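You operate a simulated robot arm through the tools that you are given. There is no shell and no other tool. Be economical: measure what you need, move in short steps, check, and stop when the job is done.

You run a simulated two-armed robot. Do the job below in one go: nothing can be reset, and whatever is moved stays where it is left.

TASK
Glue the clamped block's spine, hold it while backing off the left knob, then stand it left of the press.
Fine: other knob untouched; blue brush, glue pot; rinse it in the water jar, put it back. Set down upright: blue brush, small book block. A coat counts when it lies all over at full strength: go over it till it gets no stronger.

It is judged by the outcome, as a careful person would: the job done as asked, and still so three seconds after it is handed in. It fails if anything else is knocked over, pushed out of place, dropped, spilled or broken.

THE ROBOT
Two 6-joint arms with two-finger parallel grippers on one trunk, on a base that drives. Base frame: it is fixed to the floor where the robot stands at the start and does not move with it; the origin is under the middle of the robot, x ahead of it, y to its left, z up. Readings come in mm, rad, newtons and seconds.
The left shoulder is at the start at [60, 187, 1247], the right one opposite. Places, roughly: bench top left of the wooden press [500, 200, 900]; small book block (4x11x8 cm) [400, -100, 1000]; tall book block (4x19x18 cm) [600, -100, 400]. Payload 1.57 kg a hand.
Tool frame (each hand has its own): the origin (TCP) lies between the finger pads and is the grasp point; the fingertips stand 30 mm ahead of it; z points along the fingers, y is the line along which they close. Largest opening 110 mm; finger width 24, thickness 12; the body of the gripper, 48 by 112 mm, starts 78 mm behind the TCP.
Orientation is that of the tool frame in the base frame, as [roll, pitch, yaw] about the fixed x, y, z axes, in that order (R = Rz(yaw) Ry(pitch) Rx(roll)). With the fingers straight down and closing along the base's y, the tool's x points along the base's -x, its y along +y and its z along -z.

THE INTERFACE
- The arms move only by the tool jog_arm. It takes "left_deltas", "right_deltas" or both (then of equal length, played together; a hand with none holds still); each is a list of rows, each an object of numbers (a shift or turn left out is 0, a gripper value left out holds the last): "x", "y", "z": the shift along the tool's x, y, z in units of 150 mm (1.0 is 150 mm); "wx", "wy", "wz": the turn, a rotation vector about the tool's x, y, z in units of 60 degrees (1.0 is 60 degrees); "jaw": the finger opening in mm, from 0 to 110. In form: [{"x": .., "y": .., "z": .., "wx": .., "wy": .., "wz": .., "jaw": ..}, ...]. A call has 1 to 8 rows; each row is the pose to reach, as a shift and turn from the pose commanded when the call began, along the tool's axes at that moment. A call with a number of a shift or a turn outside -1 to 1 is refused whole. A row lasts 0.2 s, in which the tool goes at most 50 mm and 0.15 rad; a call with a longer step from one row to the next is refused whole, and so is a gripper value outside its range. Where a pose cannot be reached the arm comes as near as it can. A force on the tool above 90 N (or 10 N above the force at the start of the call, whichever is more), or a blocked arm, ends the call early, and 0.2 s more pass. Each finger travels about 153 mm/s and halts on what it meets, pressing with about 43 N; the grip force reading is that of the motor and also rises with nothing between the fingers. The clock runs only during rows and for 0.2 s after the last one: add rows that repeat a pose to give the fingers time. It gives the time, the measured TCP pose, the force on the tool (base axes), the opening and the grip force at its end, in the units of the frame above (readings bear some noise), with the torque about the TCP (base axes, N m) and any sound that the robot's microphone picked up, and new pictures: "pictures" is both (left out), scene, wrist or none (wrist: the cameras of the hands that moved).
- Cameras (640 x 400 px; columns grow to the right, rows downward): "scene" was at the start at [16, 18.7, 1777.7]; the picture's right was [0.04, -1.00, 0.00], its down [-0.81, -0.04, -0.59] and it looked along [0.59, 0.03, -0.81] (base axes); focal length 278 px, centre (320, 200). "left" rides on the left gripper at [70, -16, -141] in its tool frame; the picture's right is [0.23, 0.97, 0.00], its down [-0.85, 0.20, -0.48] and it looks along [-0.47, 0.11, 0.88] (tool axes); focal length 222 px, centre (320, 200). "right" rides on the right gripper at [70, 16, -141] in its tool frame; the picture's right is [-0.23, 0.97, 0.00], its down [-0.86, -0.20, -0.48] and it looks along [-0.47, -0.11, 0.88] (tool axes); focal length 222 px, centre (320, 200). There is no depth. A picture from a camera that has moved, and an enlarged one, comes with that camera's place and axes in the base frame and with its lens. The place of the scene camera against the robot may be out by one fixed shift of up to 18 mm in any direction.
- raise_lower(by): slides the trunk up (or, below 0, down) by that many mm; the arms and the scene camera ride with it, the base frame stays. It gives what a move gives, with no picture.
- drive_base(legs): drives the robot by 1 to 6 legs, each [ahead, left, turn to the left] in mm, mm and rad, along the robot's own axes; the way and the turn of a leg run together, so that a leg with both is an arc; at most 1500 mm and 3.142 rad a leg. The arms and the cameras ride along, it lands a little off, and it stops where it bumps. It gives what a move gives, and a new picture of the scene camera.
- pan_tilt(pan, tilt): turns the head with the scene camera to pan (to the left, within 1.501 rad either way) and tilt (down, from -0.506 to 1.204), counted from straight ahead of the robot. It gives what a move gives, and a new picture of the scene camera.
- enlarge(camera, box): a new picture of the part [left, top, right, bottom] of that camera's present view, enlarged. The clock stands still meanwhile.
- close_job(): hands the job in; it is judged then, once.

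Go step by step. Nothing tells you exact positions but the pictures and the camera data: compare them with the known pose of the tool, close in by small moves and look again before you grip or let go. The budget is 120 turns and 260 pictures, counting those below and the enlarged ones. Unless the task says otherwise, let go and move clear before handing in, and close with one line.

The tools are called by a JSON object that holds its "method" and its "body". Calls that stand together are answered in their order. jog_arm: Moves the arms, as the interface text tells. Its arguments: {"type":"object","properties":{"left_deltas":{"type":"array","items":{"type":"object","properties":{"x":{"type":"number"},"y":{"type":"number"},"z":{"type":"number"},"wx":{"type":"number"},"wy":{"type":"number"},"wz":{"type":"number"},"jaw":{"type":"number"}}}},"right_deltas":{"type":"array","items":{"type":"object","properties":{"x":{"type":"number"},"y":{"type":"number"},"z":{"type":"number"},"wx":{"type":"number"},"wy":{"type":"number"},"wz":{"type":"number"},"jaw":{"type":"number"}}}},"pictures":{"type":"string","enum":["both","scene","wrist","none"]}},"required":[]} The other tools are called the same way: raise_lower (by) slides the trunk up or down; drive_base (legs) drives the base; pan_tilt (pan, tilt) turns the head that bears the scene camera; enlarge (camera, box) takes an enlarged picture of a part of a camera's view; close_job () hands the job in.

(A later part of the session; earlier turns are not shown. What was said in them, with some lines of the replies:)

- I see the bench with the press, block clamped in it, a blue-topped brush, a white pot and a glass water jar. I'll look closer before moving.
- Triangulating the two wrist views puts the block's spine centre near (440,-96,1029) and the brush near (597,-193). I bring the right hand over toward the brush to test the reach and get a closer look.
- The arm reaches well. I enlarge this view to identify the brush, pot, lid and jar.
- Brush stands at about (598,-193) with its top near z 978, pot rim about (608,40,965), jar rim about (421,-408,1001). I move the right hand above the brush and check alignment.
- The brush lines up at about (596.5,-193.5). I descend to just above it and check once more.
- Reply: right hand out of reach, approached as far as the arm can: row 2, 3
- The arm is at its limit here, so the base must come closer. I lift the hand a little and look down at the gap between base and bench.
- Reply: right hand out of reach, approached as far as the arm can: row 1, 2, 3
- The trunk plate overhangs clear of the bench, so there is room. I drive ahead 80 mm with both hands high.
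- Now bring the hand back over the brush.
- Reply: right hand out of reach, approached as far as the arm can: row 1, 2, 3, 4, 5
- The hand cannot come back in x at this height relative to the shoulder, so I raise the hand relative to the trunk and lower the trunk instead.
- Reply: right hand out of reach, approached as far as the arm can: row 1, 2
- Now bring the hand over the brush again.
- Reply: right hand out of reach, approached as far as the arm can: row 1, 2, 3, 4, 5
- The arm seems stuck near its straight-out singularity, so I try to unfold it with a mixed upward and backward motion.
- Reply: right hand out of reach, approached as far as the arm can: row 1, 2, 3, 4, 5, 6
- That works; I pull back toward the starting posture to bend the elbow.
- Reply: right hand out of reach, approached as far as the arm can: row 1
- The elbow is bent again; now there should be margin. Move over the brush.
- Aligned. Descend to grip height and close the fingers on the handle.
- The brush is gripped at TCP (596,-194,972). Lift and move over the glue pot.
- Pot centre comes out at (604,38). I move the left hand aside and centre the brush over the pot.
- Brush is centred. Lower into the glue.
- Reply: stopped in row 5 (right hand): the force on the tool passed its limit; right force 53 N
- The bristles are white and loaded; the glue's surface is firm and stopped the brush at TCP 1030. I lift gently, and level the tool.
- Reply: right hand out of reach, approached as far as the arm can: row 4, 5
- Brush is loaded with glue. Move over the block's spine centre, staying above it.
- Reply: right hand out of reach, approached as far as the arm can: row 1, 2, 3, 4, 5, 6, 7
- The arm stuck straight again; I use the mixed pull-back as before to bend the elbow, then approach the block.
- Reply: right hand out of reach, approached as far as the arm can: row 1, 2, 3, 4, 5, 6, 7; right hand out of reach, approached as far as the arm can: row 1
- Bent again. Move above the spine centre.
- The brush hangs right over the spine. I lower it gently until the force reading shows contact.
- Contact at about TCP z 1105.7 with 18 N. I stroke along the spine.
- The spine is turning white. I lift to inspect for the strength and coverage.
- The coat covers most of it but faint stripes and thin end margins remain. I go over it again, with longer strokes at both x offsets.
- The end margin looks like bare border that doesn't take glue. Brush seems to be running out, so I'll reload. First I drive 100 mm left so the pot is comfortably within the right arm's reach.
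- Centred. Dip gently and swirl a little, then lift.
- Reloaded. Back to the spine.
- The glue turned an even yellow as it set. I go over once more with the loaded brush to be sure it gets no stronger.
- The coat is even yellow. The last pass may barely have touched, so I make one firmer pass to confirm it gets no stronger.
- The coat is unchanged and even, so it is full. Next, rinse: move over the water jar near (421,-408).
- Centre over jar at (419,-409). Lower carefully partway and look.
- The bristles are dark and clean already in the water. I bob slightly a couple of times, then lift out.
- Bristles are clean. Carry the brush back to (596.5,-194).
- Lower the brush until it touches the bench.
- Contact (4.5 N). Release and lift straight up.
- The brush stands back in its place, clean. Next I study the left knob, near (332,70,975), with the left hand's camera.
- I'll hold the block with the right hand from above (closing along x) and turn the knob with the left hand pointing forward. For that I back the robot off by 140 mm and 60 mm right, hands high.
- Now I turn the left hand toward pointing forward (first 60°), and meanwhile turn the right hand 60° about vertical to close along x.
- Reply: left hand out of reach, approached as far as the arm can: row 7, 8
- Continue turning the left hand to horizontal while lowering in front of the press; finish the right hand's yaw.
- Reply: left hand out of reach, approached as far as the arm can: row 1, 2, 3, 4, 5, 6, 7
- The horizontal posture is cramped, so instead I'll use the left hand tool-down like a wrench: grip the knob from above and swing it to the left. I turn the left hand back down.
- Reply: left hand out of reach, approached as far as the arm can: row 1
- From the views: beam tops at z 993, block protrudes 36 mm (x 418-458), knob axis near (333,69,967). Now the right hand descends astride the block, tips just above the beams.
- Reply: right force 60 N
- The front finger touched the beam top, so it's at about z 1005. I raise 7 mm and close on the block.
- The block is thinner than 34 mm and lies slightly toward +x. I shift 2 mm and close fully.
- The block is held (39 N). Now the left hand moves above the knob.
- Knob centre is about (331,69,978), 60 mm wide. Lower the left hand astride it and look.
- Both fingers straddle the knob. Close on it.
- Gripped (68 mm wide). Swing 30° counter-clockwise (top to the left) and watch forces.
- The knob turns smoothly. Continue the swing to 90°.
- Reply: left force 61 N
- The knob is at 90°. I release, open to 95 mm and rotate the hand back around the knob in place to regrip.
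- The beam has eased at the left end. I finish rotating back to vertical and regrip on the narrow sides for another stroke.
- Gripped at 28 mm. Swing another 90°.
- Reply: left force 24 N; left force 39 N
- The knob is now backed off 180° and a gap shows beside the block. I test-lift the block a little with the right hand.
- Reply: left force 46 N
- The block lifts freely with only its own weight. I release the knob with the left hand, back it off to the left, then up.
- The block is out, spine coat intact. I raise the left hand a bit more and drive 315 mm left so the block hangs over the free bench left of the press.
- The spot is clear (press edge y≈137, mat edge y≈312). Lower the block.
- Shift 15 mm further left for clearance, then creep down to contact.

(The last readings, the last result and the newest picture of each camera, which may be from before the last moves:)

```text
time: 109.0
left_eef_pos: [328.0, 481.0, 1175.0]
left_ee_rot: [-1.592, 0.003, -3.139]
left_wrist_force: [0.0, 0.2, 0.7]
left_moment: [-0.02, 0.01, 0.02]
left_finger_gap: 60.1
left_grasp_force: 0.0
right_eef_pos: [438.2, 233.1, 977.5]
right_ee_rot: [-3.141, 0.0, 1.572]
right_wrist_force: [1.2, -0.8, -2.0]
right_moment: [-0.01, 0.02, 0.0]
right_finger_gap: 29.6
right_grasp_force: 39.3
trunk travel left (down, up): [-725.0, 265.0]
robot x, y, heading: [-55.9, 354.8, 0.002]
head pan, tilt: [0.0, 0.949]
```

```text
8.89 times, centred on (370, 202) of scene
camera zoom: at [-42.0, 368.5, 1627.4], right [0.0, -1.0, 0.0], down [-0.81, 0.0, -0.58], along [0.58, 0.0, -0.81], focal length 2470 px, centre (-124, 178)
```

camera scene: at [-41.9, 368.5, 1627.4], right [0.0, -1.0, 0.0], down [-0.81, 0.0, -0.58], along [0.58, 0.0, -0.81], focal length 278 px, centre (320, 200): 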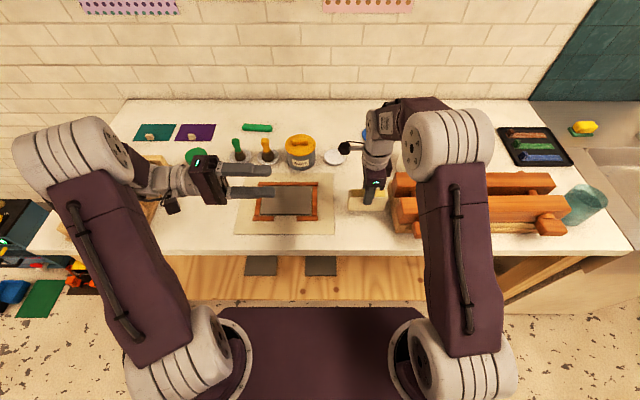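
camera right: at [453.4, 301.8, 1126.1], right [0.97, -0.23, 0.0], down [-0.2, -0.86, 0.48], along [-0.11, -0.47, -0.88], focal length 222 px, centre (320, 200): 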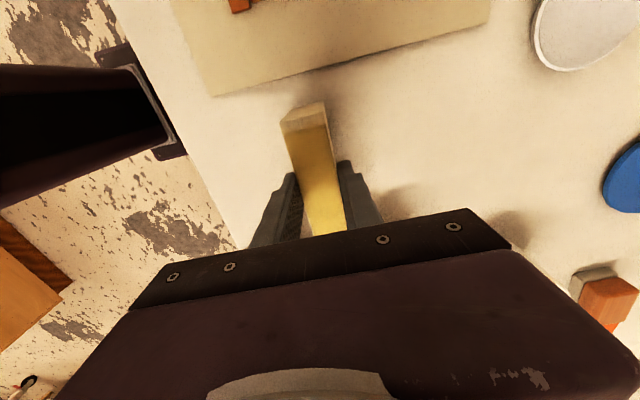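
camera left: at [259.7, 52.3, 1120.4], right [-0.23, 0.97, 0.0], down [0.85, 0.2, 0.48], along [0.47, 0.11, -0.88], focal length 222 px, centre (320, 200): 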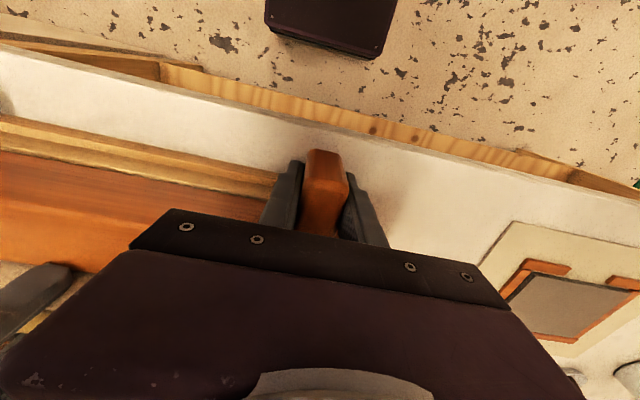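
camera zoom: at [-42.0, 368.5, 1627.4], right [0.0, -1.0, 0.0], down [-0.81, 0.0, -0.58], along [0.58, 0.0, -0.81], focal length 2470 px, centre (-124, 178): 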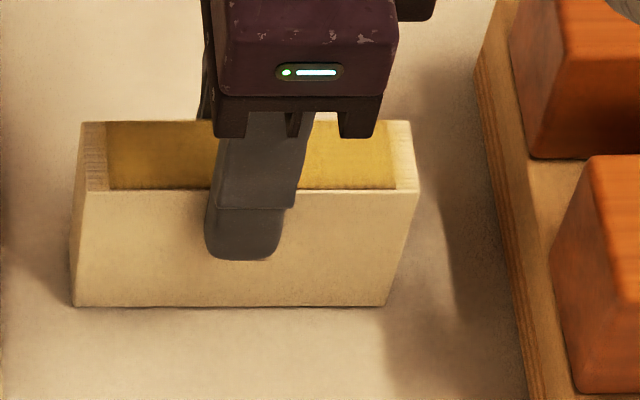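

{"method": "jog_arm", "body": {"right_deltas": [{"z": 0.007}, {"z": 0.01}, {"z": 0.01}], "pictures": "none"}}

{"method": "jog_arm", "body": {"right_deltas": [{"z": 0.007}, {"z": 0.01}, {"z": 0.01}], "pictures": "none"}}

{"method": "jog_arm", "body": {"right_deltas": [{"z": 0.007}, {"z": 0.01}, {"z": 0.01}], "pictures": "none"}}

```text
time: 109.8
left_eef_pos: [328.8, 481.9, 1175.5]
left_ee_rot: [-1.593, 0.002, -3.14]
left_wrist_force: [0.2, 0.1, -0.8]
left_moment: [0.02, -0.01, 0.03]
left_finger_gap: 60.3
left_grasp_force: 0.0
right_eef_pos: [437.9, 232.5, 975.4]
right_ee_rot: [-3.141, -0.001, 1.573]
right_wrist_force: [0.6, -0.4, -0.7]
right_moment: [0.07, -0.02, 0.01]
right_finger_gap: 29.4
right_grasp_force: 38.9
trunk travel left (down, up): [-725.0, 265.0]
robot x, y, heading: [-56.3, 357.1, -0.004]
head pan, tilt: [0.0, 0.949]
```

```text
time: 110.5
left_eef_pos: [326.4, 482.6, 1175.9]
left_ee_rot: [-1.592, 0.002, -3.138]
left_wrist_force: [0.0, -0.3, 0.3]
left_moment: [-0.02, 0.01, 0.02]
left_finger_gap: 60.1
left_grasp_force: 0.0
right_eef_pos: [437.2, 231.9, 976.5]
right_ee_rot: [3.137, 0.0, 1.57]
right_wrist_force: [2.1, -1.6, 15.1]
right_moment: [0.76, -0.01, -0.11]
right_finger_gap: 29.3
right_grasp_force: 38.7
trunk travel left (down, up): [-725.0, 265.0]
robot x, y, heading: [-60.8, 352.8, 0.001]
head pan, tilt: [0.0, 0.949]
```

```text
time: 111.3
left_eef_pos: [326.8, 482.0, 1176.4]
left_ee_rot: [-1.591, 0.003, -3.14]
left_wrist_force: [-0.6, -1.1, -0.1]
left_moment: [0.01, 0.0, 0.01]
left_finger_gap: 59.9
left_grasp_force: 0.2
right_eef_pos: [435.8, 233.1, 975.8]
right_ee_rot: [3.137, 0.001, 1.572]
right_wrist_force: [8.9, -2.7, 32.0]
right_moment: [-0.09, -0.21, 0.0]
right_finger_gap: 29.6
right_grasp_force: 38.9
trunk travel left (down, up): [-725.0, 265.0]
robot x, y, heading: [-55.5, 353.3, 0.005]
head pan, tilt: [0.0, 0.949]
```

The block stands on the bench. Ease off the pressure, release, and lift away.

{"method": "jog_arm", "body": {"right_deltas": [{"z": -0.015}, {"z": -0.015}, {"z": -0.015, "jaw": 34}, {"z": -0.015, "jaw": 45}, {"z": -0.015, "jaw": 60}, {"z": -0.015, "jaw": 60}, {"z": -0.2, "jaw": 60}, {"z": -0.45, "jaw": 60}], "pictures": "none"}}

{"method": "jog_arm", "body": {"right_deltas": [{"z": -0.3}, {"z": -0.6}, {"z": -0.7}, {"z": -0.7}], "pictures": "both"}}

{"method": "enlarge", "body": {"camera": "scene", "box": [310, 100, 630, 260]}}

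```text
time: 113.2
left_eef_pos: [327.5, 481.9, 1175.5]
left_ee_rot: [-1.591, 0.004, -3.139]
left_wrist_force: [-0.4, -0.3, 0.0]
left_moment: [-0.01, 0.01, -0.01]
left_finger_gap: 60.0
left_grasp_force: 0.1
right_eef_pos: [438.1, 231.9, 1038.4]
right_ee_rot: [-3.14, 0.0, 1.572]
right_wrist_force: [0.6, -0.5, -0.2]
right_moment: [0.02, -0.03, -0.01]
right_finger_gap: 59.8
right_grasp_force: 0.0
trunk travel left (down, up): [-725.0, 265.0]
robot x, y, heading: [-57.4, 351.0, 0.006]
head pan, tilt: [0.0, 0.949]
```

```text
time: 114.2
left_eef_pos: [328.0, 481.7, 1175.7]
left_ee_rot: [-1.593, 0.001, -3.14]
left_wrist_force: [-0.1, -0.2, -0.5]
left_moment: [0.02, -0.02, 0.01]
left_finger_gap: 59.8
left_grasp_force: 0.1
right_eef_pos: [437.2, 232.2, 1143.6]
right_ee_rot: [3.14, 0.0, 1.572]
right_wrist_force: [0.1, -0.1, -0.3]
right_moment: [0.02, 0.0, 0.01]
right_finger_gap: 60.1
right_grasp_force: 0.0
trunk travel left (down, up): [-725.0, 265.0]
robot x, y, heading: [-57.0, 353.2, 0.0]
head pan, tilt: [0.0, 0.949]
camera scene: at [-42.6, 368.5, 1627.4], right [0.0, -1.0, 0.0], down [-0.81, 0.0, -0.58], along [0.58, 0.0, -0.81], focal length 278 px, centre (320, 200)
camera right: at [453.6, 301.8, 1284.9], right [0.97, -0.23, 0.0], down [-0.2, -0.86, 0.48], along [-0.11, -0.47, -0.88], focal length 222 px, centre (320, 200)
```

scene: 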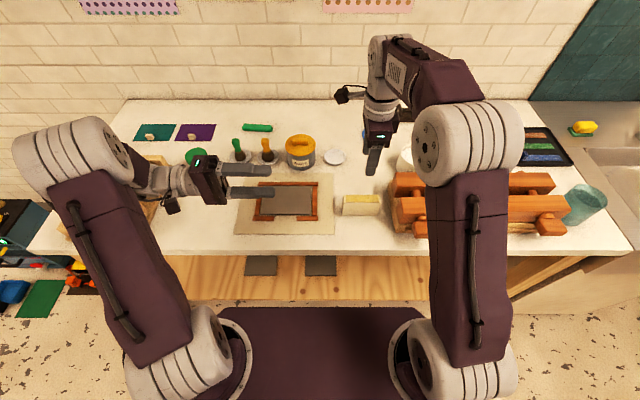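
right: 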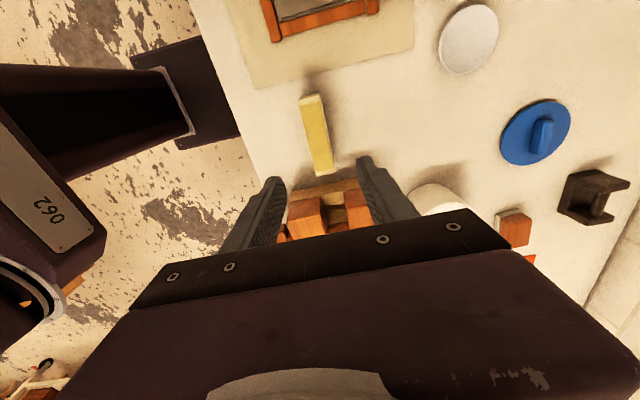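

```text
2.00 times, centred on (470, 180) of scene
camera zoom: at [-42.6, 368.5, 1627.4], right [0.0, -1.0, 0.0], down [-0.81, 0.0, -0.58], along [0.58, 0.0, -0.81], focal length 556 px, centre (20, 240)
```

zoom: 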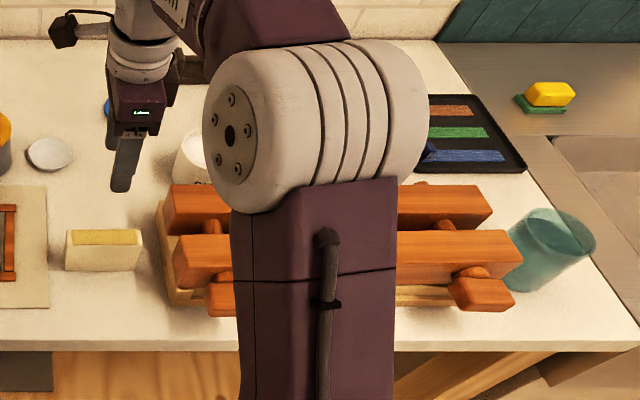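

The block stands upright between mat and press, hands clear. One last check of the coat and the block.

{"method": "enlarge", "body": {"camera": "right", "box": [270, 80, 370, 180]}}

{"method": "drive_base", "body": {"legs": [[-120, 0, 0]]}}

```text
4.00 times, centred on (320, 130) of right
camera zoom: at [453.6, 301.8, 1284.9], right [0.97, -0.23, 0.0], down [-0.2, -0.86, 0.48], along [-0.11, -0.47, -0.88], focal length 888 px, centre (320, 480)
```

zoom: 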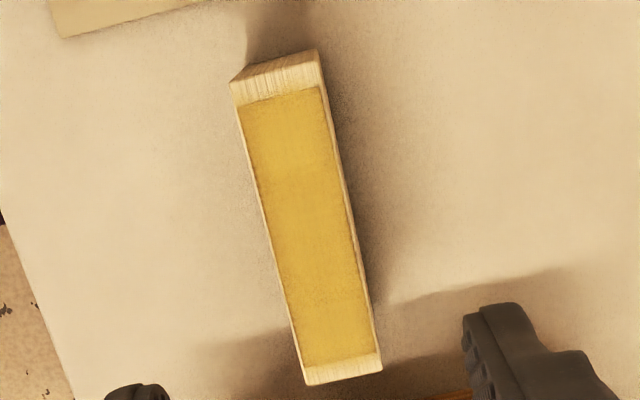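

```text
time: 115.4
left_eef_pos: [209.4, 482.2, 1175.3]
left_ee_rot: [-1.592, 0.001, -3.138]
left_wrist_force: [-0.7, 0.3, 0.3]
left_moment: [-0.01, 0.01, -0.02]
left_finger_gap: 60.0
left_grasp_force: 0.2
right_eef_pos: [318.8, 233.0, 1142.5]
right_ee_rot: [-3.139, 0.0, 1.575]
right_wrist_force: [0.2, 0.2, -0.7]
right_moment: [0.0, 0.05, 0.01]
right_finger_gap: 59.8
right_grasp_force: 0.1
trunk travel left (down, up): [-725.0, 265.0]
robot x, y, heading: [-177.9, 352.1, 0.002]
head pan, tilt: [0.0, 0.949]
camera scene: at [-160.4, 368.4, 1627.4], right [0.0, -1.0, 0.0], down [-0.81, 0.0, -0.58], along [0.58, 0.0, -0.81], focal length 278 px, centre (320, 200)
```

scene: 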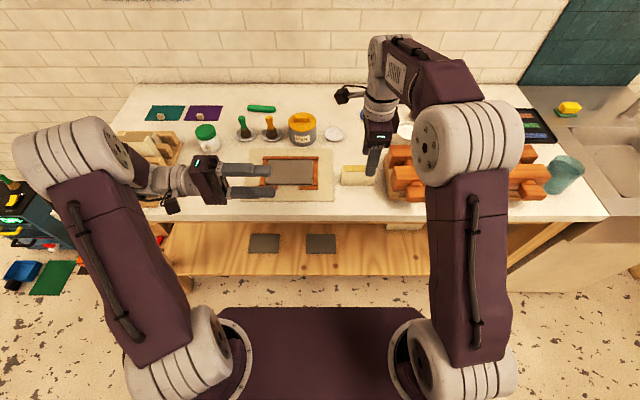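

The coat is even, the block stands upright left of the press, the brush is back in place and clean, and both hands are clear.

{"method": "close_job", "body": {}}

```text
The job is handed in.
```

The spine is glued with an even, full coat. I held the block while backing the left knob off half a turn, then stood it upright left of the press. The blue brush is rinsed and back upright in its place, and I did not touch the right knob.
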